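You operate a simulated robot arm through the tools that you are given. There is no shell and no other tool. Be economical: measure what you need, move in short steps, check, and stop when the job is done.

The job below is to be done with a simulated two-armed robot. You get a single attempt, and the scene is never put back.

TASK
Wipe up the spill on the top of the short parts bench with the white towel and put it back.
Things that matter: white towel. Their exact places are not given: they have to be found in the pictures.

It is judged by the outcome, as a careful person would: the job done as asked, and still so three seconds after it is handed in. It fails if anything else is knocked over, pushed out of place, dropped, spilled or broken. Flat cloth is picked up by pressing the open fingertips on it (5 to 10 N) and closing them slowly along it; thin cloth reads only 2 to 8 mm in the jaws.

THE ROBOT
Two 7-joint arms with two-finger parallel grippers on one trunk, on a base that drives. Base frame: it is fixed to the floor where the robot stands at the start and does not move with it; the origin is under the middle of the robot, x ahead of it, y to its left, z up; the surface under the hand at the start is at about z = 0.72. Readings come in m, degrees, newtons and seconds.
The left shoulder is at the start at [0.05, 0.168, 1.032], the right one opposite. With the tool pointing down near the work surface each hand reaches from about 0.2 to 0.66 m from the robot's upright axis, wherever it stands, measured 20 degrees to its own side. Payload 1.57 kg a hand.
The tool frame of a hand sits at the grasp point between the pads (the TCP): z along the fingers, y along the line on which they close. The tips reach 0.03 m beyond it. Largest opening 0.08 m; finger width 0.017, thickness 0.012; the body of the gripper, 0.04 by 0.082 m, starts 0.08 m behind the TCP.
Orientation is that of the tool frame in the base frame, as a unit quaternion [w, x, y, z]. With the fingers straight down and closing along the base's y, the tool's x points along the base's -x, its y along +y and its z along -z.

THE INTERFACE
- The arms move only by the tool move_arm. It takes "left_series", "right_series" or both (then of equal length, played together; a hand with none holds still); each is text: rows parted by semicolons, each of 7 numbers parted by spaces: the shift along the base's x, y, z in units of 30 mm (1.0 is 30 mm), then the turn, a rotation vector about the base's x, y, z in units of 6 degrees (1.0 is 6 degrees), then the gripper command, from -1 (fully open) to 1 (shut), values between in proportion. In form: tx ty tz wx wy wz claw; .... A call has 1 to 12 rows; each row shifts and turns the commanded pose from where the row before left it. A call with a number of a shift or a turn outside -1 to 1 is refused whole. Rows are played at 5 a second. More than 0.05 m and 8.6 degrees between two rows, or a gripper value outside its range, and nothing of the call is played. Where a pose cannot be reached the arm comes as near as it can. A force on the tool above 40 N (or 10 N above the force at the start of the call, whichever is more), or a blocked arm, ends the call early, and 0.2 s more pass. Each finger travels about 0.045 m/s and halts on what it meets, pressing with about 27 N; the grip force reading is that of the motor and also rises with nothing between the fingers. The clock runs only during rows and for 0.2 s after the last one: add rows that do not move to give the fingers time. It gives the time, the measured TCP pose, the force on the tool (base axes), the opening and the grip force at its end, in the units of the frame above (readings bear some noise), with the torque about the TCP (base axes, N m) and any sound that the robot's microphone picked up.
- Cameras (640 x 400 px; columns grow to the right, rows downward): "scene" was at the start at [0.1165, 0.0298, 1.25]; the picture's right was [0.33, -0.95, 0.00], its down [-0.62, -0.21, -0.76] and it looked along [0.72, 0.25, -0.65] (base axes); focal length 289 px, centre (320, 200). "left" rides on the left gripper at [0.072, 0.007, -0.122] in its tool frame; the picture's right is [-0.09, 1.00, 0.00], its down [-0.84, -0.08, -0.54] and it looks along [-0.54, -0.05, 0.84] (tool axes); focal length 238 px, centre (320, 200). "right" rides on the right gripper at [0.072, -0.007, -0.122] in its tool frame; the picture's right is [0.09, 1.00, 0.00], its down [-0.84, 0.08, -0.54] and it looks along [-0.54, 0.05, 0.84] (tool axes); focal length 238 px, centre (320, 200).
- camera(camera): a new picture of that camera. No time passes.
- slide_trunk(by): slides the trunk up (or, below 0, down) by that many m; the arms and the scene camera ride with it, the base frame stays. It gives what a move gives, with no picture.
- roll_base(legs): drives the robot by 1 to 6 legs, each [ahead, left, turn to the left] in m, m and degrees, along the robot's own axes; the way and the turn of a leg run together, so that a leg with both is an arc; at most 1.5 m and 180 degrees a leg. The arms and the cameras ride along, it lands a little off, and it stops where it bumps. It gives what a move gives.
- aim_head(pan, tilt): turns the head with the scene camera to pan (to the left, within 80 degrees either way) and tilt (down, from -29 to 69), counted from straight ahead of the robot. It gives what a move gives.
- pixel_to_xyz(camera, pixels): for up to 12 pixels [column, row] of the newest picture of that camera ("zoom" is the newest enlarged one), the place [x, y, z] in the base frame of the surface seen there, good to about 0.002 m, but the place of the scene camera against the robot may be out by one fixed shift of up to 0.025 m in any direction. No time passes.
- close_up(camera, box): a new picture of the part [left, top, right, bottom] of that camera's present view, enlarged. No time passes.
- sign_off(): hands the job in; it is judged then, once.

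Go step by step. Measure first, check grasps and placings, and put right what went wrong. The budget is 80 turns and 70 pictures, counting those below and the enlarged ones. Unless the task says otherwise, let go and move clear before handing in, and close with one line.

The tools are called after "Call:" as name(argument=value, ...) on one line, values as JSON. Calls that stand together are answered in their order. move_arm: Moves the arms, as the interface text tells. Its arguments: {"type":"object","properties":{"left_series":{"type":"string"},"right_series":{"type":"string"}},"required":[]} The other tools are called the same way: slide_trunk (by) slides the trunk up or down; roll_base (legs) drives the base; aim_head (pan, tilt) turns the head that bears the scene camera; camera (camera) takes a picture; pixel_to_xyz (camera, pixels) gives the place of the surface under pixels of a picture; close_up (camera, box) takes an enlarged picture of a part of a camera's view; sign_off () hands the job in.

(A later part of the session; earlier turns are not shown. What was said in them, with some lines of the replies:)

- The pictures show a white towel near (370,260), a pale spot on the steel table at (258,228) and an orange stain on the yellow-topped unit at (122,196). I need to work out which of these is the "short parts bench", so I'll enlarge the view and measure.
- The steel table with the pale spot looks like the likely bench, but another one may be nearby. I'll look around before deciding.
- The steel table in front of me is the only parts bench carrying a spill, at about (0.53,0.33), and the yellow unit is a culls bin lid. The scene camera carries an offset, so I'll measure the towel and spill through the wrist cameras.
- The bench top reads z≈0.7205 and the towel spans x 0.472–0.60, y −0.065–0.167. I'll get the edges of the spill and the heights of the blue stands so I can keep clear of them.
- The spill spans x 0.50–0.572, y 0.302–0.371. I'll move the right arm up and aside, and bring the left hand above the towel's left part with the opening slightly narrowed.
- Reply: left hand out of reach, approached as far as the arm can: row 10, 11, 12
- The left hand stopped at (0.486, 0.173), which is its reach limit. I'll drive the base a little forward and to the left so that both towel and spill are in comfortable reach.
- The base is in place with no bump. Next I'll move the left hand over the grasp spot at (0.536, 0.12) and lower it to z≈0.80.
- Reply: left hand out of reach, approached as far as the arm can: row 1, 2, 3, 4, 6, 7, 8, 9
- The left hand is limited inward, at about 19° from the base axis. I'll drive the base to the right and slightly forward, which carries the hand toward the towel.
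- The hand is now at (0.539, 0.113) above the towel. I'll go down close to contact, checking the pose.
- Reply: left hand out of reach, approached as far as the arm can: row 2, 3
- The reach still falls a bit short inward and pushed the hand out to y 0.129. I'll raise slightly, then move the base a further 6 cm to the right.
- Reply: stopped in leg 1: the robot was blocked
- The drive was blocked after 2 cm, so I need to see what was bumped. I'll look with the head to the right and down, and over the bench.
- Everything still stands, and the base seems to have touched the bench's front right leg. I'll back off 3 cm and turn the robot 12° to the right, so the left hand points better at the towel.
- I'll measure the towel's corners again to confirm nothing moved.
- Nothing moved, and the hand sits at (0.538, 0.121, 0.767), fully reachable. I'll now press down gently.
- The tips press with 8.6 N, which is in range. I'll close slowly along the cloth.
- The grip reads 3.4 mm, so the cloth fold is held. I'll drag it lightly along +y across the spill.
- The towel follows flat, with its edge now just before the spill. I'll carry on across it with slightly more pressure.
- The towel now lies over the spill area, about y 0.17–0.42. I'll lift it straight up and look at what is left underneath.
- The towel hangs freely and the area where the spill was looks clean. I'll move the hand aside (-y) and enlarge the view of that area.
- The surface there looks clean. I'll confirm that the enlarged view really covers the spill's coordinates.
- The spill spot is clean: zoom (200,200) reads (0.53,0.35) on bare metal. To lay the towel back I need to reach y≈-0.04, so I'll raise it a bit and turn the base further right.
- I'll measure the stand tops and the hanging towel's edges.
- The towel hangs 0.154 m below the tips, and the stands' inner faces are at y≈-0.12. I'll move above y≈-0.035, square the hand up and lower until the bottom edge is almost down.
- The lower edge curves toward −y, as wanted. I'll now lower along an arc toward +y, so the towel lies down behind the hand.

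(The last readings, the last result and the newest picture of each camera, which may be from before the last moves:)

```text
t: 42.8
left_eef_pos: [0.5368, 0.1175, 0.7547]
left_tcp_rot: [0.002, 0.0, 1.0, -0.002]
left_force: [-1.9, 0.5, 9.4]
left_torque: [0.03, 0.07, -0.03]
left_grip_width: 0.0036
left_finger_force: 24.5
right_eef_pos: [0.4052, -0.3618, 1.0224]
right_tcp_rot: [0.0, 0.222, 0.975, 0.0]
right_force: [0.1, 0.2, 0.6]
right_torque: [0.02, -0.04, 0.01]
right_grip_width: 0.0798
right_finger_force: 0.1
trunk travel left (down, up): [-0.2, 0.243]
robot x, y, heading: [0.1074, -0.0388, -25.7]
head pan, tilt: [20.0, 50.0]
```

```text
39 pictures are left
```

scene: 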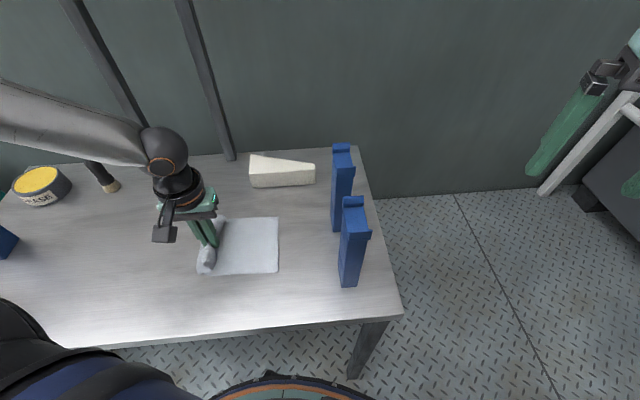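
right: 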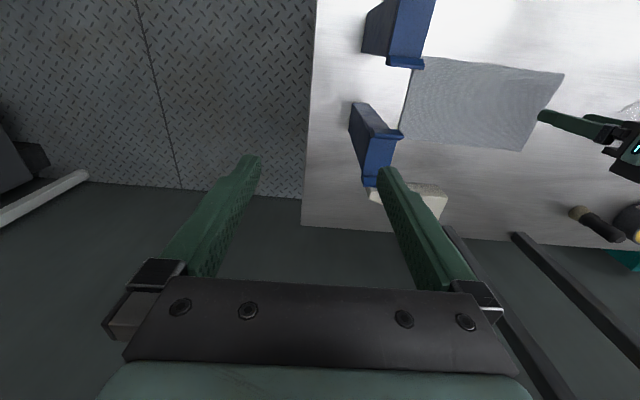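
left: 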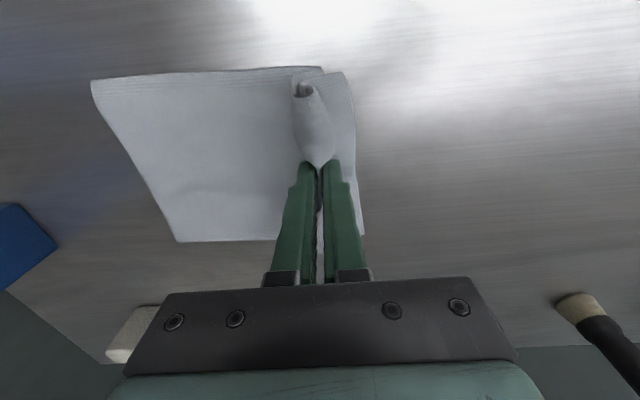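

The towel lies flat on the −y side at about the right place. I'll measure its edges before releasing.

Call:
pixel_to_xyz(camera="left", pixels=[[95, 82], [178, 239], [346, 77], [361, 230], [318, 140], [300, 95], [250, 120], [340, 130]])

Call:
close_up(camera="left", box=[220, 50, 420, 175])

```text
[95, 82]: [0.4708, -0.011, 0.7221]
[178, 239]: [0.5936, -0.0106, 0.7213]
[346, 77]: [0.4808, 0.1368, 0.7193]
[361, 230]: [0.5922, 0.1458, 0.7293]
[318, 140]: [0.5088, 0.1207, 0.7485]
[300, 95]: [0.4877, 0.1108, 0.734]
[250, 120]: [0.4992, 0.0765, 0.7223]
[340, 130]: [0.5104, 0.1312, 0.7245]
```

```text
3.20 times, centred on (320, 112) of left
```

zoom: 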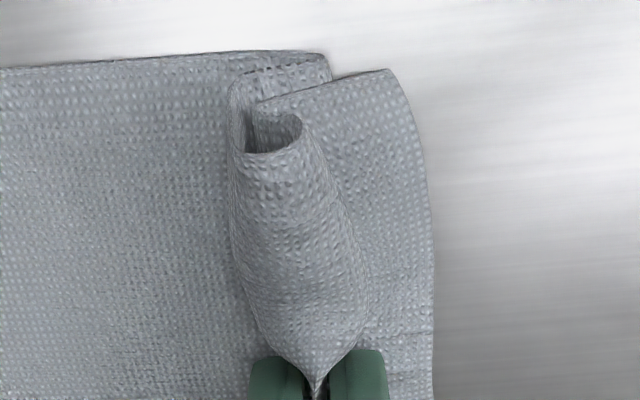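

About 3 cm of cloth is bunched under the fold, and the far edge lies at y −0.011 instead of about −0.04. I'll lift and lay it again, starting a bit further out.

Call:
move_arm(left_series="0 0 0.95 0 0 0 1;0 0 0.95 0 0 0 1;0 0 0.95 0 0 0 1;0 0 0.95 0 0 0 1;0 0 0.95 0 0 0 1;0 0 0.95 0 0 0 1;0 -0.9 0 0 0 0 1;0 -0.9 0 0 0 0 1;0 -0.9 0 0 0 0 1;0 -0.9 0 0 0 0 1;0 -0.9 0 0 0 0 1;0 -0.9 0 0 0 0 1")

Call:
move_arm(left_series="0 0 0 0 0 0 1;0 0 -0.7 0 0 0 1;0 0 -0.7 0 0 0 1;0 0 -0.7 0 0 0 1;0 0 0 0 0 0 1")

Call:
camera(camera="scene")

```text
t: 45.4
left_eef_pos: [0.5339, -0.0428, 0.9258]
left_tcp_rot: [0.001, -0.001, 1.0, -0.002]
left_force: [0.3, 0.2, -0.8]
left_torque: [0.02, -0.02, -0.02]
left_grip_width: 0.0037
left_finger_force: 24.4
right_eef_pos: [0.4065, -0.3617, 1.0246]
right_tcp_rot: [0.001, 0.222, 0.975, 0.0]
right_force: [-0.4, 0.1, 0.1]
right_torque: [-0.01, -0.02, 0.0]
right_grip_width: 0.08
right_finger_force: 0.0
trunk travel left (down, up): [-0.2, 0.243]
robot x, y, heading: [0.1095, -0.0389, -25.4]
head pan, tilt: [20.0, 50.0]
```

```text
t: 46.6
left_eef_pos: [0.5348, -0.0426, 0.8612]
left_tcp_rot: [0.001, -0.001, 1.0, -0.002]
left_force: [-0.1, -0.8, 0.0]
left_torque: [-0.01, -0.01, -0.03]
left_grip_width: 0.0037
left_finger_force: 24.8
right_eef_pos: [0.4057, -0.361, 1.0237]
right_tcp_rot: [0.0, 0.222, 0.975, -0.001]
right_force: [-0.1, -0.6, -0.1]
right_torque: [-0.02, -0.02, -0.02]
right_grip_width: 0.0801
right_finger_force: 0.0
trunk travel left (down, up): [-0.2, 0.243]
robot x, y, heading: [0.1101, -0.0396, -25.4]
head pan, tilt: [20.0, 50.0]
```

```text
37 pictures are left
```

scene: 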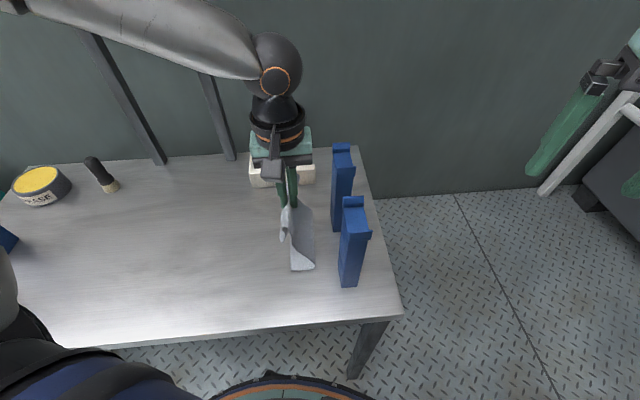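

This time the edge fell well out to the −y side. I'll lower along the arc and check.

Call:
move_arm(left_series="0 0.8 -0.4 0 0 0 1;0 0.8 -0.6 0 0 0 1;0 0.7 -0.8 0 0 0 1;0 0.6 -0.9 0 0 0 1;0 0.5 -0.85 0 0 0 1;0 0.6 0 0 0 0 1;0 0 0 0 0 0 1")

Call:
camera(camera="left")

```text
t: 48.2
left_eef_pos: [0.5356, 0.0777, 0.7567]
left_tcp_rot: [0.001, 0.0, 1.0, -0.002]
left_force: [0.2, -0.2, 0.9]
left_torque: [-0.03, 0.0, -0.06]
left_grip_width: 0.0038
left_finger_force: 24.6
right_eef_pos: [0.4065, -0.361, 1.0238]
right_tcp_rot: [0.0, 0.222, 0.975, 0.0]
right_force: [0.0, 0.7, -0.2]
right_torque: [0.03, -0.01, -0.01]
right_grip_width: 0.0801
right_finger_force: 0.0
trunk travel left (down, up): [-0.2, 0.243]
robot x, y, heading: [0.1046, -0.0419, -25.6]
head pan, tilt: [20.0, 50.0]
```

```text
36 pictures are left
```

left: 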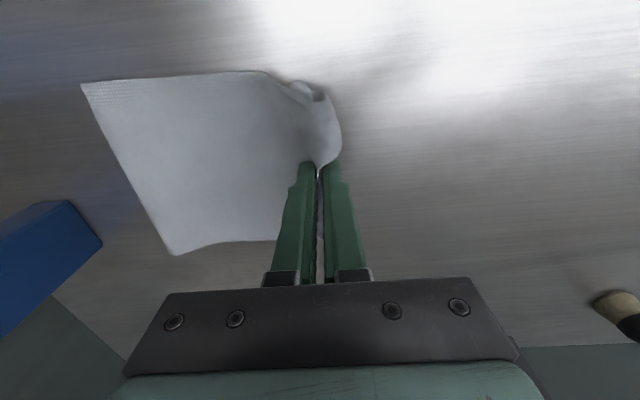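

The far side is flat, but the small left flap tucked under the fold. I'll measure, then untuck it by pulling past, lifting slightly and coming back −y while lowering.

Call:
pixel_to_xyz(camera="left", pixels=[[84, 86], [172, 252], [265, 73], [335, 140], [318, 100], [250, 200]])

Call:
move_arm(left_series="0 0.9 0 0 0 0 1;0 0.9 0 0 0 0 1;0 0.6 0 0 0 0 1;0 0 0.6 0 0 0 1;0 0 0.5 0 0 0 1;0 0 0 0 0 0 1")

Call:
camera(camera="left")

Call:
camera(camera="scene")

```text
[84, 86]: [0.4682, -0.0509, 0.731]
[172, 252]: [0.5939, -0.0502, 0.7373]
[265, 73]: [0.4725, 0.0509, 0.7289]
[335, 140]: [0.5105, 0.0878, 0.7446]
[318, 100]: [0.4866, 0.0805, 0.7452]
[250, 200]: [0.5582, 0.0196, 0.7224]
```

```text
t: 49.6
left_eef_pos: [0.5358, 0.1481, 0.7898]
left_tcp_rot: [0.0, 0.0, 1.0, -0.001]
left_force: [-0.4, 0.1, -0.6]
left_torque: [-0.01, 0.02, -0.01]
left_grip_width: 0.0034
left_finger_force: 24.3
right_eef_pos: [0.4062, -0.362, 1.0243]
right_tcp_rot: [0.001, 0.222, 0.975, 0.0]
right_force: [0.1, -0.5, 0.3]
right_torque: [-0.01, 0.0, -0.01]
right_grip_width: 0.0802
right_finger_force: 0.1
trunk travel left (down, up): [-0.2, 0.243]
robot x, y, heading: [0.1044, -0.0412, -25.6]
head pan, tilt: [20.0, 50.0]
```

```text
35 pictures are left
```

left: 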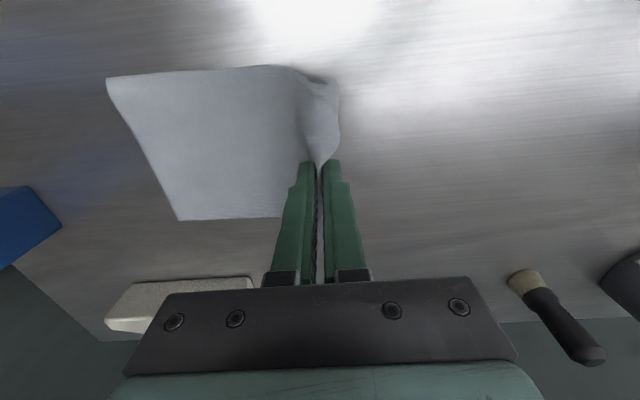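

```text
34 pictures are left
```

scene: 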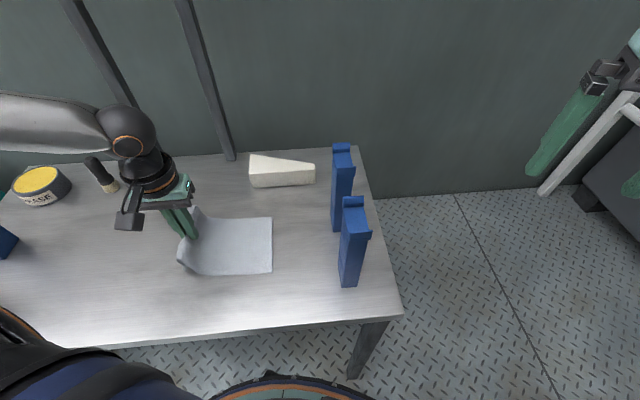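

The towel spans toward −y nicely and the flap hangs just under the tips. I'll lower a bit, then shift −y while settling so that the flap trails out to +y.

Call:
move_arm(left_series="0 -0.3 -0.3 0 0 0 1;0 -0.5 -0.2 0 0 0 1;0 -0.5 -0.2 0 0 0 1;0 -0.5 -0.2 0 0 0 1;0 0 0 0 0 0 1")

Call:
close_up(camera="left", box=[60, 40, 420, 265])

```text
t: 50.8
left_eef_pos: [0.5368, 0.0931, 0.7617]
left_tcp_rot: [0.002, 0.0, 1.0, -0.001]
left_force: [0.0, 0.4, 0.2]
left_torque: [0.03, 0.0, -0.02]
left_grip_width: 0.0038
left_finger_force: 24.8
right_eef_pos: [0.4054, -0.3615, 1.0229]
right_tcp_rot: [0.0, 0.222, 0.975, 0.0]
right_force: [-0.5, -0.2, -0.4]
right_torque: [0.0, -0.01, 0.01]
right_grip_width: 0.0801
right_finger_force: 0.0
trunk travel left (down, up): [-0.2, 0.243]
robot x, y, heading: [0.1058, -0.0329, -25.6]
head pan, tilt: [20.0, 50.0]
```

```text
1.78 times, centred on (240, 152) of left
```

zoom: 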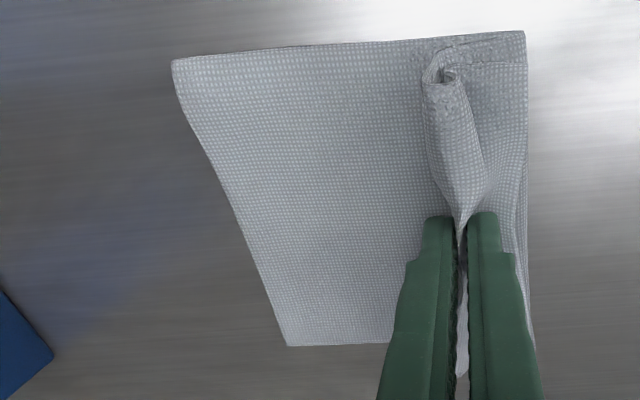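

That worked: the flap is now laid out to +y and the main part is flat. I'll measure the edges.

Call:
pixel_to_xyz(camera="zoom", pixels=[[177, 65], [290, 341], [521, 37], [524, 200], [528, 310], [440, 45], [300, 200]])

```text
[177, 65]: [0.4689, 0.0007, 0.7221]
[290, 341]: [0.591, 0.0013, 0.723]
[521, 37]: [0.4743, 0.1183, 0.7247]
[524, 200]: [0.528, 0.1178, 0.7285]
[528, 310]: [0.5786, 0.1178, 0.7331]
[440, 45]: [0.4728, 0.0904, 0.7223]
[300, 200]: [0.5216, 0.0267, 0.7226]
```

The centre (y≈0.06) matches the original (0.053), and it only needs spreading. I'll press lightly and open slowly to unfold the pinch.

Call:
move_arm(left_series="0 0 -0.15 0 0 0 1;0 0 -0.13 0 0 0 1;0 0 0 0 0 0 0.8;0 0 0 0 0 0 0.6;0 0 0 0 0 0 0.4;0 0 0 0 0 0 0.2;0 0 0 0 0 0 0;0 0 0 0 0 0 -0.2;0 0 0 0 0 0 -0.4;0 0 0 0 0 0 -0.6;0 0 0 0 0 0 -0.6")

Call:
camera(camera="left")

```text
t: 53.2
left_eef_pos: [0.5368, 0.0915, 0.7548]
left_tcp_rot: [0.002, 0.0, 1.0, 0.0]
left_force: [0.6, -3.4, 10.9]
left_torque: [0.33, -0.03, 0.02]
left_grip_width: 0.0612
left_finger_force: 0.1
right_eef_pos: [0.4049, -0.3618, 1.023]
right_tcp_rot: [0.0, 0.221, 0.975, 0.0]
right_force: [-0.3, 0.0, 0.1]
right_torque: [-0.02, 0.0, -0.04]
right_grip_width: 0.0799
right_finger_force: 0.1
trunk travel left (down, up): [-0.2, 0.243]
robot x, y, heading: [0.1066, -0.0416, -25.9]
head pan, tilt: [20.0, 50.0]
```

```text
32 pictures are left
```

left: 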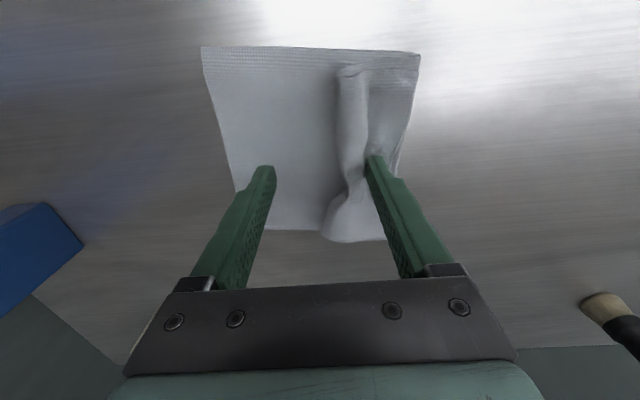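

The pinch released and a loose ridge remains on the +y side. I'll lift a little and look at it before smoothing.

Call:
move_arm(left_series="0 0 0.5 0 0 0 -0.6;0 0 0.9 0 0 0 -0.6;0 0 0.9 0 0 0 -0.6;0 0 0 0 0 0 -0.6")

Call:
close_up(camera="left", box=[180, 60, 440, 222])

Call:
pixel_to_xyz(camera="zoom", pixels=[[320, 150], [320, 200], [320, 250], [150, 200], [450, 150], [450, 250], [380, 200], [420, 200]])

```text
t: 54.2
left_eef_pos: [0.5382, 0.0923, 0.8219]
left_tcp_rot: [0.001, 0.0, 1.0, -0.001]
left_force: [0.1, 0.0, 0.6]
left_torque: [0.0, -0.02, 0.01]
left_grip_width: 0.0643
left_finger_force: 0.1
right_eef_pos: [0.4056, -0.3612, 1.0231]
right_tcp_rot: [0.0, 0.221, 0.975, 0.0]
right_force: [0.2, 0.1, 0.6]
right_torque: [0.0, 0.03, -0.03]
right_grip_width: 0.0799
right_finger_force: 0.0
trunk travel left (down, up): [-0.2, 0.243]
robot x, y, heading: [0.1096, -0.0389, -25.7]
head pan, tilt: [20.0, 50.0]
```

```text
2.46 times, centred on (310, 141) of left
```

zoom: 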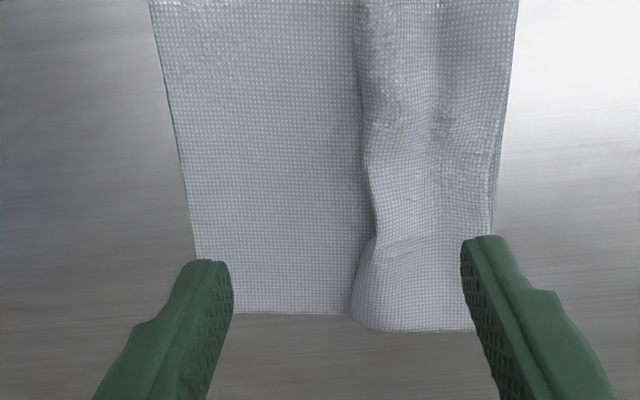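

```text
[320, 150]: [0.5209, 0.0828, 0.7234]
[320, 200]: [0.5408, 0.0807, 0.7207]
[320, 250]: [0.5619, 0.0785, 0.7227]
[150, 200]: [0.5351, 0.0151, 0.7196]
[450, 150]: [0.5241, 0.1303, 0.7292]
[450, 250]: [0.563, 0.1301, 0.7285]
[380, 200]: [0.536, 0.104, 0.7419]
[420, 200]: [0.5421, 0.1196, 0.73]
```

It is a soft pleat with its ridge at y≈0.10. I'll straddle it with the fingers (opening 45 mm), press and spread.

Call:
move_arm(left_series="0 0.27 0 0 0 0 -0.125;0 0 -0.9 0 0 0 -0.125;0 0 -0.6 0 0 0 -0.125;0 0 -0.45 0 0 0 -0.125;0 0 -0.2 0 0 0 -0.125;0 0 -0.1 0 0 0 -0.125;0 0 0 0 0 0 -0.3;0 0 0 0 0 0 -0.5;0 0 0 0 0 0 -0.7;0 0 0 0 0 0 -0.9;0 0 0 0 0 0 -1;0 0 0 0 0 0 -1")

Call:
camera(camera="left")

```text
t: 56.8
left_eef_pos: [0.5366, 0.1009, 0.7561]
left_tcp_rot: [0.001, -0.001, 1.0, -0.002]
left_force: [0.3, -2.3, 5.0]
left_torque: [0.15, -0.03, 0.0]
left_grip_width: 0.0788
left_finger_force: 0.0
right_eef_pos: [0.4061, -0.3608, 1.0225]
right_tcp_rot: [0.0, 0.221, 0.975, 0.0]
right_force: [-0.1, -0.1, 0.1]
right_torque: [-0.04, 0.0, -0.01]
right_grip_width: 0.0799
right_finger_force: 0.0
trunk travel left (down, up): [-0.2, 0.243]
robot x, y, heading: [0.1057, -0.0395, -25.8]
head pan, tilt: [20.0, 50.0]
```

```text
30 pictures are left
```

left: 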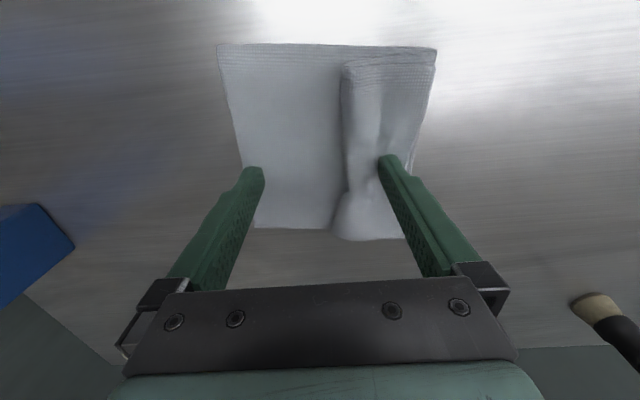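

Only the top layer shifted slightly, so spreading is not enough. A better way is to re-pinch close to the +y edge and lay the towel again at full length, so I'll lift and measure.

Call:
move_arm(left_series="0 0 0.5 0 0 0 -1;0 0 0.9 0 0 0 -1;0 0 0.9 0 0 0 -1;0 0 0 0 0 0 -1")

Call:
close_up(camera="left", box=[180, 40, 460, 215])

Call:
pixel_to_xyz(camera="zoom", pixels=[[540, 200], [500, 200], [480, 200], [460, 200], [440, 200], [420, 200], [400, 200], [200, 200]])

```text
t: 57.8
left_eef_pos: [0.5341, 0.1008, 0.8237]
left_tcp_rot: [0.001, 0.0, 1.0, -0.002]
left_force: [-0.3, 0.3, -0.2]
left_torque: [0.03, 0.02, -0.01]
left_grip_width: 0.0801
left_finger_force: 0.0
right_eef_pos: [0.4046, -0.3624, 1.0236]
right_tcp_rot: [-0.001, 0.221, 0.975, -0.001]
right_force: [-0.5, -0.8, -0.1]
right_torque: [0.02, 0.03, 0.02]
right_grip_width: 0.0799
right_finger_force: 0.1
trunk travel left (down, up): [-0.2, 0.243]
robot x, y, heading: [0.1077, -0.0399, -25.6]
head pan, tilt: [20.0, 50.0]
```

```text
2.29 times, centred on (320, 128) of left
```

zoom: 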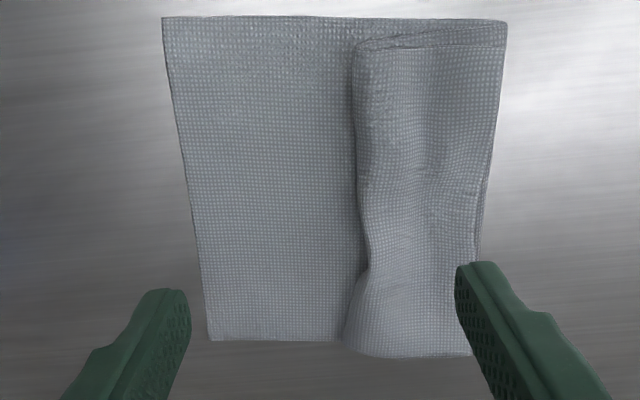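

```text
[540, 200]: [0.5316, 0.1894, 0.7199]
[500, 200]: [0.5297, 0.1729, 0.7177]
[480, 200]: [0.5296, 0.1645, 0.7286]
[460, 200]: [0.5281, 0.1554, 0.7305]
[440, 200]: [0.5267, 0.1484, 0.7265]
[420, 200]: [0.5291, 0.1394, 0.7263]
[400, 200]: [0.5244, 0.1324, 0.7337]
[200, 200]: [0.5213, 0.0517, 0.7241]
```

The towel lies in a Z-fold with its top layer ending at y≈0.165. I'll pinch the top layer near that edge (center y 0.143, opening 25 mm).

Call:
move_arm(left_series="0 0.7 0 0 0 0 0.375;0 0.7 0 0 0 0 0.375;0 0 -0.9 0 0 0 0.375;0 0 -0.7 0 0 0 0.375;0 0 -0.4 0 0 0 0.375;0 0 -0.15 0 0 0 0.375;0 0 0 0 0 0 0.375")

```text
t: 59.4
left_eef_pos: [0.5365, 0.143, 0.7581]
left_tcp_rot: [0.002, 0.0, 1.0, -0.002]
left_force: [0.1, -0.6, 0.4]
left_torque: [-0.01, 0.0, 0.01]
left_grip_width: 0.0251
left_finger_force: 0.1
right_eef_pos: [0.4056, -0.3611, 1.0235]
right_tcp_rot: [0.0, 0.221, 0.975, 0.0]
right_force: [0.1, 0.9, 0.0]
right_torque: [0.0, -0.02, 0.04]
right_grip_width: 0.0801
right_finger_force: 0.1
trunk travel left (down, up): [-0.2, 0.243]
robot x, y, heading: [0.1066, -0.0425, -25.4]
head pan, tilt: [20.0, 50.0]
```

Just above contact. I'll press a touch more, close slowly, then lift and look.

Call:
move_arm(left_series="0 0 -0.1 0 0 0 0.375;0 0 -0.06 0 0 0 0.375;0 0 0 0 0 0 0.5;0 0 0 0 0 0 0.6;0 0 0 0 0 0 0.7;0 0 0 0 0 0 0.8;0 0 0 0 0 0 0.9;0 0 0 0 0 0 1;0 0 0 0 0 0 1;0 0 0 0 0 0 1")

Call:
move_arm(left_series="0 0 0.7 0 0 0 1;0 0 0.9 0 0 0 1;0 0 0.9 0 0 0 1;0 0 0.9 0 0 0 1;0 0 0 0 0 0 1")

Call:
camera(camera="scene")

Call:
camera(camera="left")

```text
t: 61.6
left_eef_pos: [0.5367, 0.1434, 0.7535]
left_tcp_rot: [0.001, 0.0, 1.0, -0.002]
left_force: [0.3, -0.8, 16.7]
left_torque: [-0.17, -0.04, -0.01]
left_grip_width: 0.0038
left_finger_force: 25.1
right_eef_pos: [0.4041, -0.3614, 1.0238]
right_tcp_rot: [0.001, 0.222, 0.975, 0.0]
right_force: [0.1, -1.5, -0.2]
right_torque: [-0.01, 0.01, 0.02]
right_grip_width: 0.0802
right_finger_force: 0.0
trunk travel left (down, up): [-0.2, 0.243]
robot x, y, heading: [0.1085, -0.0415, -25.7]
head pan, tilt: [20.0, 50.0]
```

```text
t: 62.8
left_eef_pos: [0.5383, 0.1432, 0.8562]
left_tcp_rot: [0.001, 0.001, 1.0, -0.002]
left_force: [-1.0, -0.2, 0.1]
left_torque: [0.03, 0.02, 0.0]
left_grip_width: 0.0025
left_finger_force: 23.8
right_eef_pos: [0.4053, -0.3603, 1.0228]
right_tcp_rot: [0.001, 0.221, 0.975, -0.001]
right_force: [-0.2, -0.1, -0.4]
right_torque: [0.0, 0.03, -0.03]
right_grip_width: 0.0797
right_finger_force: 0.1
trunk travel left (down, up): [-0.2, 0.243]
robot x, y, heading: [0.1075, -0.0375, -25.6]
head pan, tilt: [20.0, 50.0]
```

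```text
28 pictures are left
```

scene: 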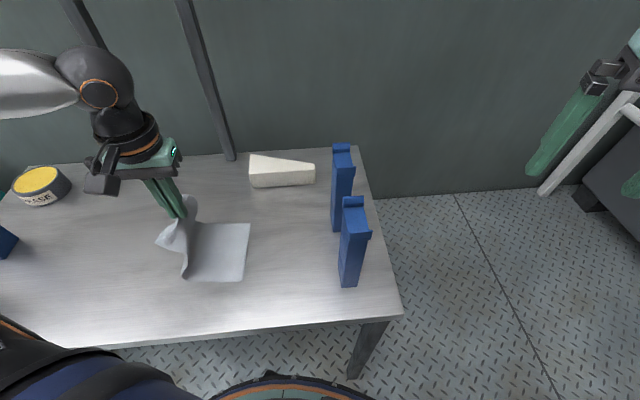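

```text
27 pictures are left
```

left: 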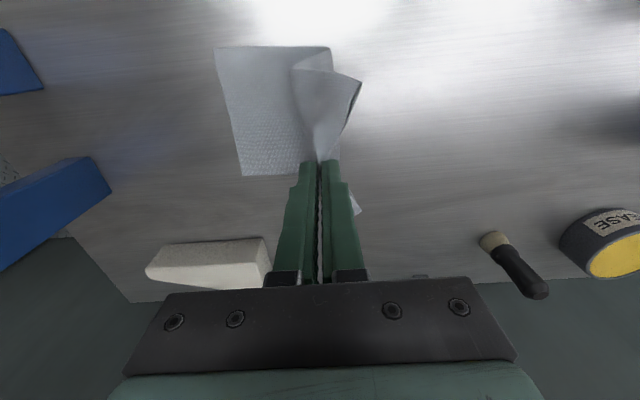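

The flap is held and the pleat opens. I'll lift fully and move over to y≈−0.04.

Call:
move_arm(left_series="0 0 0.9 0 0 0 1;0 0 0.9 0 0 0 1;0 0 0.9 0 0 0 1;0 0 0.9 0 0 0 1;0 0 0.7 0 0 0 1;0 -0.87 0 0 0 0 1;0 -0.87 0 0 0 0 1;0 -0.87 0 0 0 0 1;0 -0.87 0 0 0 0 1;0 -0.87 0 0 0 0 1;0 -0.87 0 0 0 0 1;0 -0.87 0 0 0 0 1")

Call:
move_arm(left_series="0 0 0 0 0 0 1;0 0 0 0 0 0 1")

Call:
close_up(camera="scene", box=[160, 80, 400, 300])

Call:
pixel_to_xyz(camera="scene", pixels=[[290, 240], [290, 250]])

```text
t: 65.4
left_eef_pos: [0.5355, -0.0399, 0.9868]
left_tcp_rot: [0.001, -0.001, 1.0, -0.002]
left_force: [-0.2, -0.1, -0.8]
left_torque: [0.01, -0.02, 0.02]
left_grip_width: 0.0023
left_finger_force: 24.1
right_eef_pos: [0.4051, -0.3612, 1.0237]
right_tcp_rot: [0.0, 0.222, 0.975, 0.0]
right_force: [0.0, 0.2, 0.6]
right_torque: [0.0, 0.01, -0.02]
right_grip_width: 0.08
right_finger_force: 0.2
trunk travel left (down, up): [-0.2, 0.243]
robot x, y, heading: [0.1079, -0.0418, -25.6]
head pan, tilt: [20.0, 50.0]
```

```text
t: 66.0
left_eef_pos: [0.5355, -0.039, 0.9865]
left_tcp_rot: [0.001, -0.001, 1.0, -0.002]
left_force: [0.3, 0.7, 0.1]
left_torque: [0.0, 0.01, 0.0]
left_grip_width: 0.0024
left_finger_force: 24.5
right_eef_pos: [0.4062, -0.3609, 1.0236]
right_tcp_rot: [0.001, 0.222, 0.975, -0.001]
right_force: [0.1, -0.6, 0.6]
right_torque: [-0.01, 0.0, -0.04]
right_grip_width: 0.08
right_finger_force: 0.1
trunk travel left (down, up): [-0.2, 0.243]
robot x, y, heading: [0.1078, -0.0401, -25.4]
head pan, tilt: [20.0, 50.0]
```

```text
1.82 times, centred on (280, 190) of scene
```

zoom: 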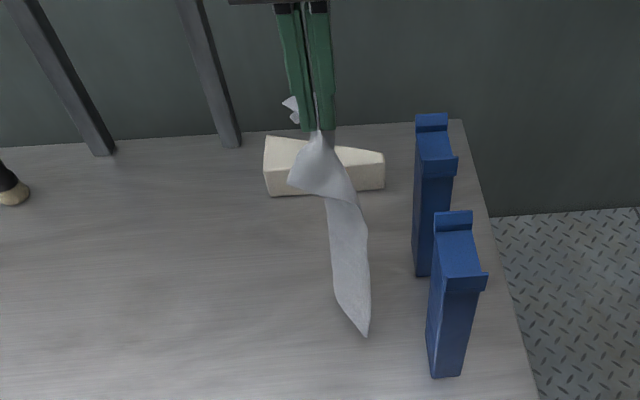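

```text
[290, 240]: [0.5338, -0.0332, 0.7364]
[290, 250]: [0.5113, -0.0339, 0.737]
```

It hangs with a slight twist, its lower edge leaning to −y. I'll lower straight down 9 cm and look.

Call:
move_arm(left_series="0 0 -0.8 0 0 0 1;0 0 -0.8 0 0 0 1;0 0 -0.8 0 0 0 1;0 0 -0.6 0 0 0 1;0 0 0 0 0 0 1")

Call:
close_up(camera="scene", box=[160, 80, 400, 300])

Call:
pixel_to_xyz(camera="zoom", pixels=[[365, 335], [350, 300], [340, 250]])

```text
t: 67.2
left_eef_pos: [0.536, -0.0396, 0.8957]
left_tcp_rot: [0.001, 0.001, 1.0, -0.002]
left_force: [-0.2, -1.0, -0.2]
left_torque: [0.04, 0.04, 0.01]
left_grip_width: 0.0021
left_finger_force: 23.7
right_eef_pos: [0.4064, -0.3613, 1.0233]
right_tcp_rot: [0.0, 0.222, 0.975, 0.0]
right_force: [1.6, 0.0, -0.4]
right_torque: [-0.04, 0.0, 0.0]
right_grip_width: 0.08
right_finger_force: 0.0
trunk travel left (down, up): [-0.2, 0.243]
robot x, y, heading: [0.1082, -0.0391, -25.4]
head pan, tilt: [20.0, 50.0]
```

```text
1.82 times, centred on (280, 190) of scene
```

zoom: 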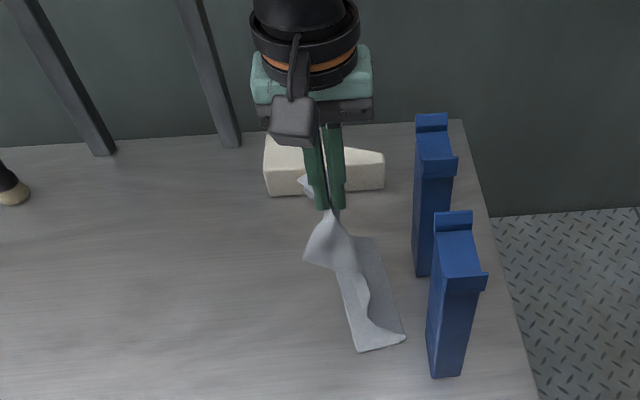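

```text
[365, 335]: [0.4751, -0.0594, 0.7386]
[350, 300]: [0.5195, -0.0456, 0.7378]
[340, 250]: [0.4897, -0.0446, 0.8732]
```

The far edge lies out at about y −0.09, as wanted. I'll lay the rest toward +y along an arc.

Call:
move_arm(left_series="0 0.9 -0.3 0 0 0 1;0 0.9 -0.5 0 0 0 1;0 0.9 -0.6 0 0 0 1;0 0.8 -0.8 0 0 0 1;0 0.7 -0.9 0 0 0 1;0 0.6 -0.9 0 0 0 1;0 0.4 -0.4 0 0 0 1;0 0 0 0 0 0 1")

Call:
camera(camera="left")

Call:
pixel_to_xyz(camera="left", pixels=[[100, 100], [320, 130], [200, 150]])

```text
t: 69.0
left_eef_pos: [0.5363, 0.1193, 0.7641]
left_tcp_rot: [0.001, -0.001, 1.0, -0.001]
left_force: [-0.5, -0.3, -0.1]
left_torque: [0.03, -0.01, -0.01]
left_grip_width: 0.0023
left_finger_force: 23.6
right_eef_pos: [0.4054, -0.3617, 1.0244]
right_tcp_rot: [0.0, 0.222, 0.975, 0.0]
right_force: [-0.6, 1.1, 0.2]
right_torque: [-0.02, 0.02, 0.0]
right_grip_width: 0.0796
right_finger_force: 0.0
trunk travel left (down, up): [-0.2, 0.243]
robot x, y, heading: [0.1074, -0.0401, -25.4]
head pan, tilt: [20.0, 50.0]
```

```text
24 pictures are left
```

left: 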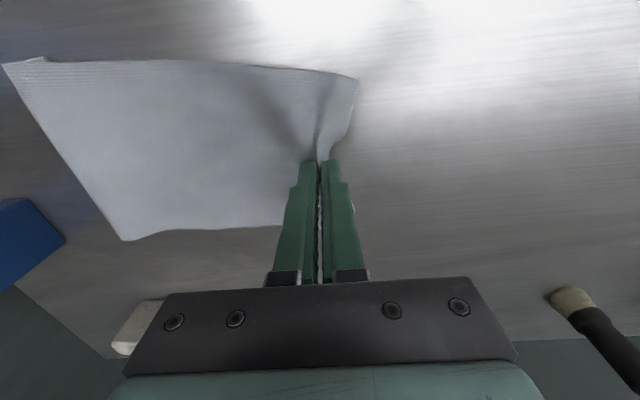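

```text
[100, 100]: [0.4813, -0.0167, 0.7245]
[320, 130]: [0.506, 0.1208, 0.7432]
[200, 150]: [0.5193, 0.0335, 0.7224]
```

Excellent, the towel is nearly fully spread now. I'll measure the corners.

Call:
pixel_to_xyz(camera="left", pixels=[[10, 70], [45, 60], [124, 236], [65, 150], [352, 80], [340, 150], [353, 215], [260, 120], [260, 215]])

Call:
close_up(camera="left", box=[0, 40, 380, 270])

```text
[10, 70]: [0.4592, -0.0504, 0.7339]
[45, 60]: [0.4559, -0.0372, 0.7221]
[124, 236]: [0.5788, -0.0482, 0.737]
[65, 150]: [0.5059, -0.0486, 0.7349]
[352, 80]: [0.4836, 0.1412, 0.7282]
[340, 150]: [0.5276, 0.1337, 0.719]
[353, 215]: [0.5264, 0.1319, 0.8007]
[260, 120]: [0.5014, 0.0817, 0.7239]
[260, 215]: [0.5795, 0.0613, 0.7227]
```

```text
1.68 times, centred on (190, 155) of left
```

zoom: 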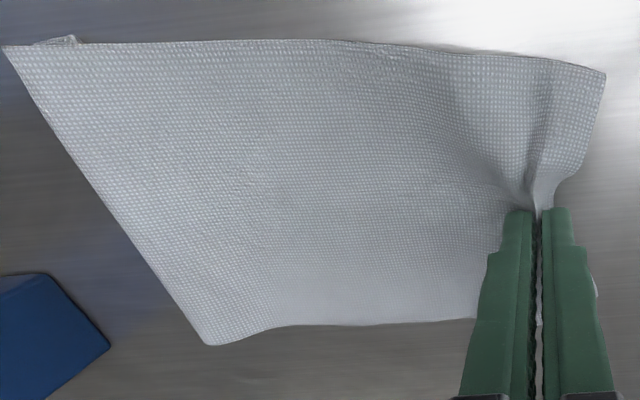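

The far edge is slightly curled under and the towel sits 1 cm too close in x. A gentle pull of 2.5 cm in +y and 1 cm in +x should straighten and align it.

Call:
move_arm(left_series="0.15 0.3 -0.1 0 0 0 1;0.15 0.3 -0.05 0 0 0 1;0.1 0.3 0 0 0 0 1;0 0 0 0 0 0 1")

Call:
close_up(camera="left", box=[0, 40, 380, 270])

Call:
pixel_to_xyz(camera="zoom", pixels=[[15, 55], [80, 130], [140, 230], [200, 335], [600, 80], [575, 160], [440, 315]])

```text
t: 70.0
left_eef_pos: [0.5493, 0.1463, 0.7581]
left_tcp_rot: [0.001, -0.001, 1.0, -0.002]
left_force: [-0.4, -0.2, -0.2]
left_torque: [-0.01, -0.01, 0.0]
left_grip_width: 0.0021
left_finger_force: 23.6
right_eef_pos: [0.4052, -0.3618, 1.024]
right_tcp_rot: [0.001, 0.222, 0.975, 0.0]
right_force: [0.4, -0.4, -0.7]
right_torque: [0.02, 0.0, -0.02]
right_grip_width: 0.0798
right_finger_force: 0.0
trunk travel left (down, up): [-0.2, 0.243]
robot x, y, heading: [0.1086, -0.0394, -25.6]
head pan, tilt: [20.0, 50.0]
```

```text
1.68 times, centred on (190, 155) of left
```

zoom: 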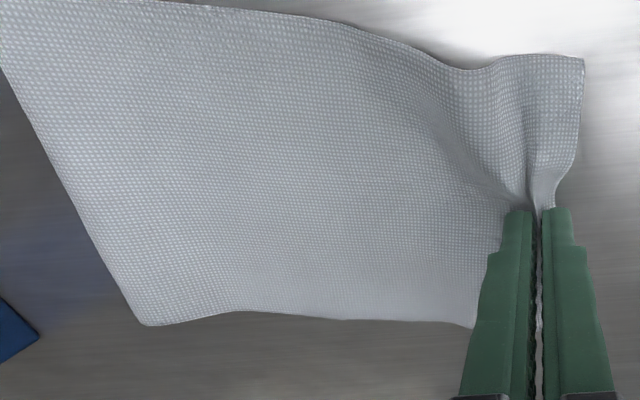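

```text
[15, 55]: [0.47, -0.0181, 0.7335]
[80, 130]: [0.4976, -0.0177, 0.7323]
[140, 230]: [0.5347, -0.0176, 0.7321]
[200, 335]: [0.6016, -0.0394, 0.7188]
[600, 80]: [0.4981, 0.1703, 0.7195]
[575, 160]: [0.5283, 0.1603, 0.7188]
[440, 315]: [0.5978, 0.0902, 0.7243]
```

The towel now spans about y −0.03–0.17 and is almost flat. I'll press lightly and open slowly to release and spread the small pinch.

Call:
move_arm(left_series="0 0 -0.1 0 0 0 1;0 0 -0.06 0 0 0 1;0 0 0 0 0 0 0.85;0 0 0 0 0 0 0.7;0 0 0 0 0 0 0.55;0 0 0 0 0 0 0.4;0 0 0 0 0 0 0.3;0 0 0 0 0 0 0.3;0 0 0.3 0 0 0 0.3;0 0 0.9 0 0 0 0.3;0 0 0.9 0 0 0 0.3;0 0 0.9 0 0 0 0.3")

Call:
camera(camera="left")

Call:
camera(camera="scene")

```text
t: 72.6
left_eef_pos: [0.5486, 0.1439, 0.8454]
left_tcp_rot: [0.0, 0.0, 1.0, -0.002]
left_force: [0.6, -0.5, -0.4]
left_torque: [-0.04, 0.01, 0.02]
left_grip_width: 0.0278
left_finger_force: 0.1
right_eef_pos: [0.406, -0.3619, 1.0228]
right_tcp_rot: [0.0, 0.221, 0.975, 0.0]
right_force: [0.1, 0.6, 0.3]
right_torque: [-0.03, 0.01, 0.0]
right_grip_width: 0.0802
right_finger_force: 0.0
trunk travel left (down, up): [-0.2, 0.243]
robot x, y, heading: [0.1119, -0.0393, -25.4]
head pan, tilt: [20.0, 50.0]
```

```text
21 pictures are left
```

left: 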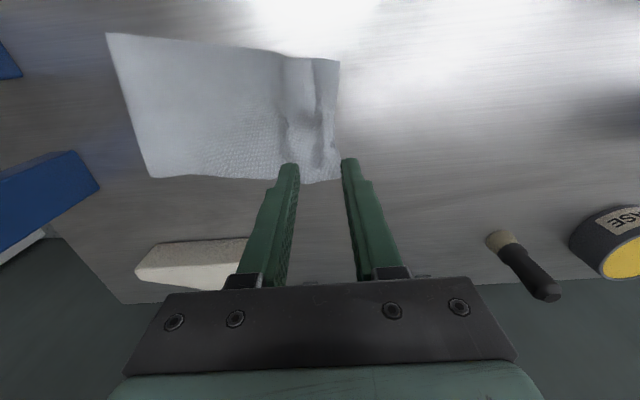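

```text
20 pictures are left
```

scene: 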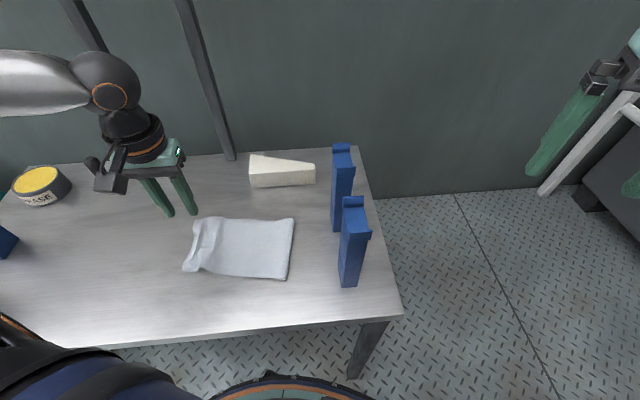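

Call:
pixel_to_xyz(camera="left", pixels=[[112, 40], [150, 175], [336, 65], [332, 175], [125, 90], [300, 120], [318, 120], [240, 110], [275, 120]])

Call:
close_up(camera="scene", box=[160, 190, 320, 290])

```text
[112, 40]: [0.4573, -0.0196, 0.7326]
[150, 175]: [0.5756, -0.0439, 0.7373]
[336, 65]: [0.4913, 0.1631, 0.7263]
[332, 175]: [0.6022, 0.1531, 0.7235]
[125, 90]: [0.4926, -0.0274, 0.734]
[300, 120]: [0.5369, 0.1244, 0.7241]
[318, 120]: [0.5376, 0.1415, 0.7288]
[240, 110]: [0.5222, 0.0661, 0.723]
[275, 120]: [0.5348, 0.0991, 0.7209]
```

```text
4.00 times, centred on (240, 240) of scene
```

zoom: 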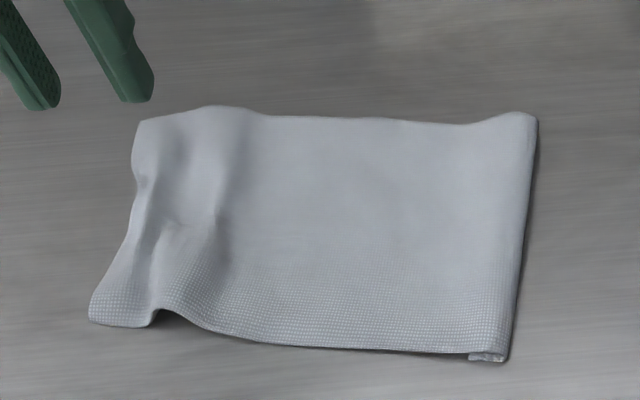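

The towel is back within about 1 cm of its old place (centre ≈(0.53,0.06)) and lies nearly flat. I'll raise the hand clear and check the whole bench once more.

Call:
move_arm(left_series="0 0 0.9 0 0 0 -0.5;0 0 0.9 0 0 0 -1;0 0 0.9 0 0 0 -1;0 0 0.9 0 0 0 -1;0 0 0.9 0 0 0 -1;-0.7 0 0 0 0 0 -1;-0.7 0 0 0 0 0 -1;-0.7 0 0 0 0 0 -1;0 0 0 0 0 0 -1")

Call:
aim_head(pan=38, tilt=45)

Call:
camera(camera="scene")

Call:
camera(camera="left")

```text
t: 74.6
left_eef_pos: [0.4862, 0.146, 0.9795]
left_tcp_rot: [0.001, -0.001, 1.0, -0.001]
left_force: [-0.2, -0.1, 0.8]
left_torque: [-0.02, -0.01, 0.02]
left_grip_width: 0.08
left_finger_force: 0.0
right_eef_pos: [0.4059, -0.3609, 1.0241]
right_tcp_rot: [-0.001, 0.222, 0.975, 0.0]
right_force: [0.5, 0.1, 0.5]
right_torque: [-0.01, 0.02, 0.01]
right_grip_width: 0.08
right_finger_force: 0.0
trunk travel left (down, up): [-0.2, 0.243]
robot x, y, heading: [0.1087, -0.0404, -25.8]
head pan, tilt: [20.0, 50.0]
```

```text
t: 75.5
left_eef_pos: [0.4869, 0.1465, 0.9795]
left_tcp_rot: [0.0, 0.0, 1.0, -0.001]
left_force: [0.0, 0.5, -0.5]
left_torque: [0.0, -0.03, -0.01]
left_grip_width: 0.0802
left_finger_force: 0.0
right_eef_pos: [0.4055, -0.3607, 1.0239]
right_tcp_rot: [0.0, 0.222, 0.975, 0.001]
right_force: [0.4, 0.4, 0.0]
right_torque: [-0.04, 0.02, -0.01]
right_grip_width: 0.0801
right_finger_force: 0.0
trunk travel left (down, up): [-0.2, 0.243]
robot x, y, heading: [0.1142, -0.0423, -25.7]
head pan, tilt: [38.0, 45.0]
```

```text
18 pictures are left
```

scene: 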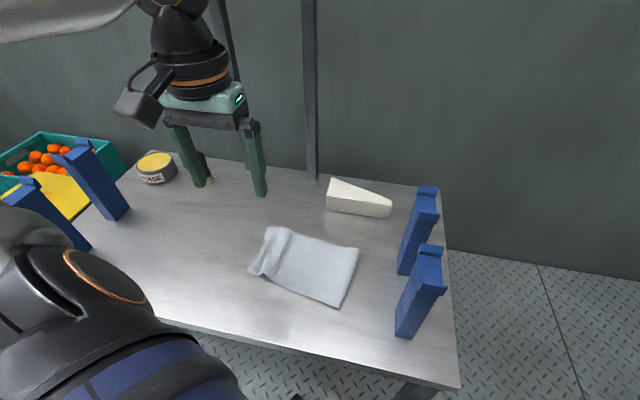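

```text
17 pictures are left
```

left: 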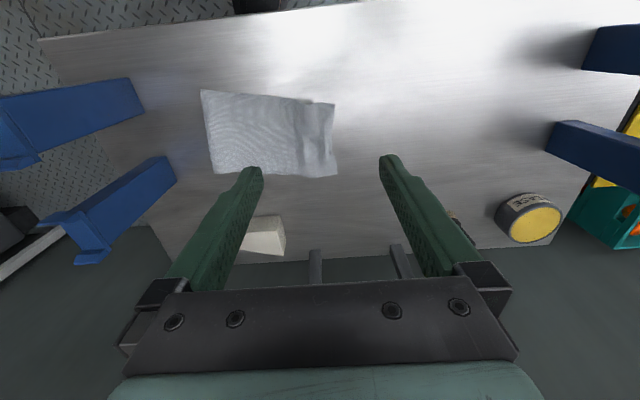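

Everything stands in place and the towel lies back. I'll take one last enlarged look at the former spill spot.

Call:
close_up(camera="left", box=[330, 60, 560, 205])

Call:
pixel_to_xyz(camera="left", pixels=[[204, 95], [215, 170], [332, 106], [335, 173], [440, 130]])

```text
2.76 times, centred on (445, 132) of left
```

zoom: 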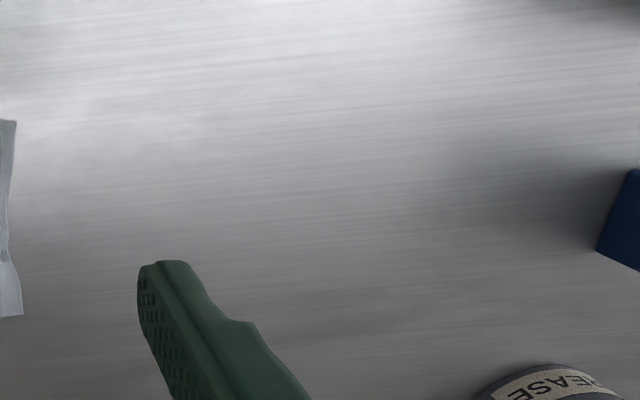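

```text
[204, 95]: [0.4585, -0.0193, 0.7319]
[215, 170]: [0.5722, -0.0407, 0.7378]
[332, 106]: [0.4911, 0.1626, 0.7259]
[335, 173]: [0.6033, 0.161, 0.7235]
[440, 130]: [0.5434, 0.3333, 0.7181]
```

The spot at (0.54,0.33) is clean bare metal, the towel is back in its place, and the hands are clear. I'm handing in.

Call:
sign_off()

```text
The job is handed in.
```

I wiped the spill off the steel bench with the white towel and put the towel back within about 1 cm of where it was. It lies nearly flat, with slight wrinkles and about 2 cm of one end folded under. While repositioning, the robot's base stopped against something, probably the bench's front right leg; nothing appeared to shift or fall.
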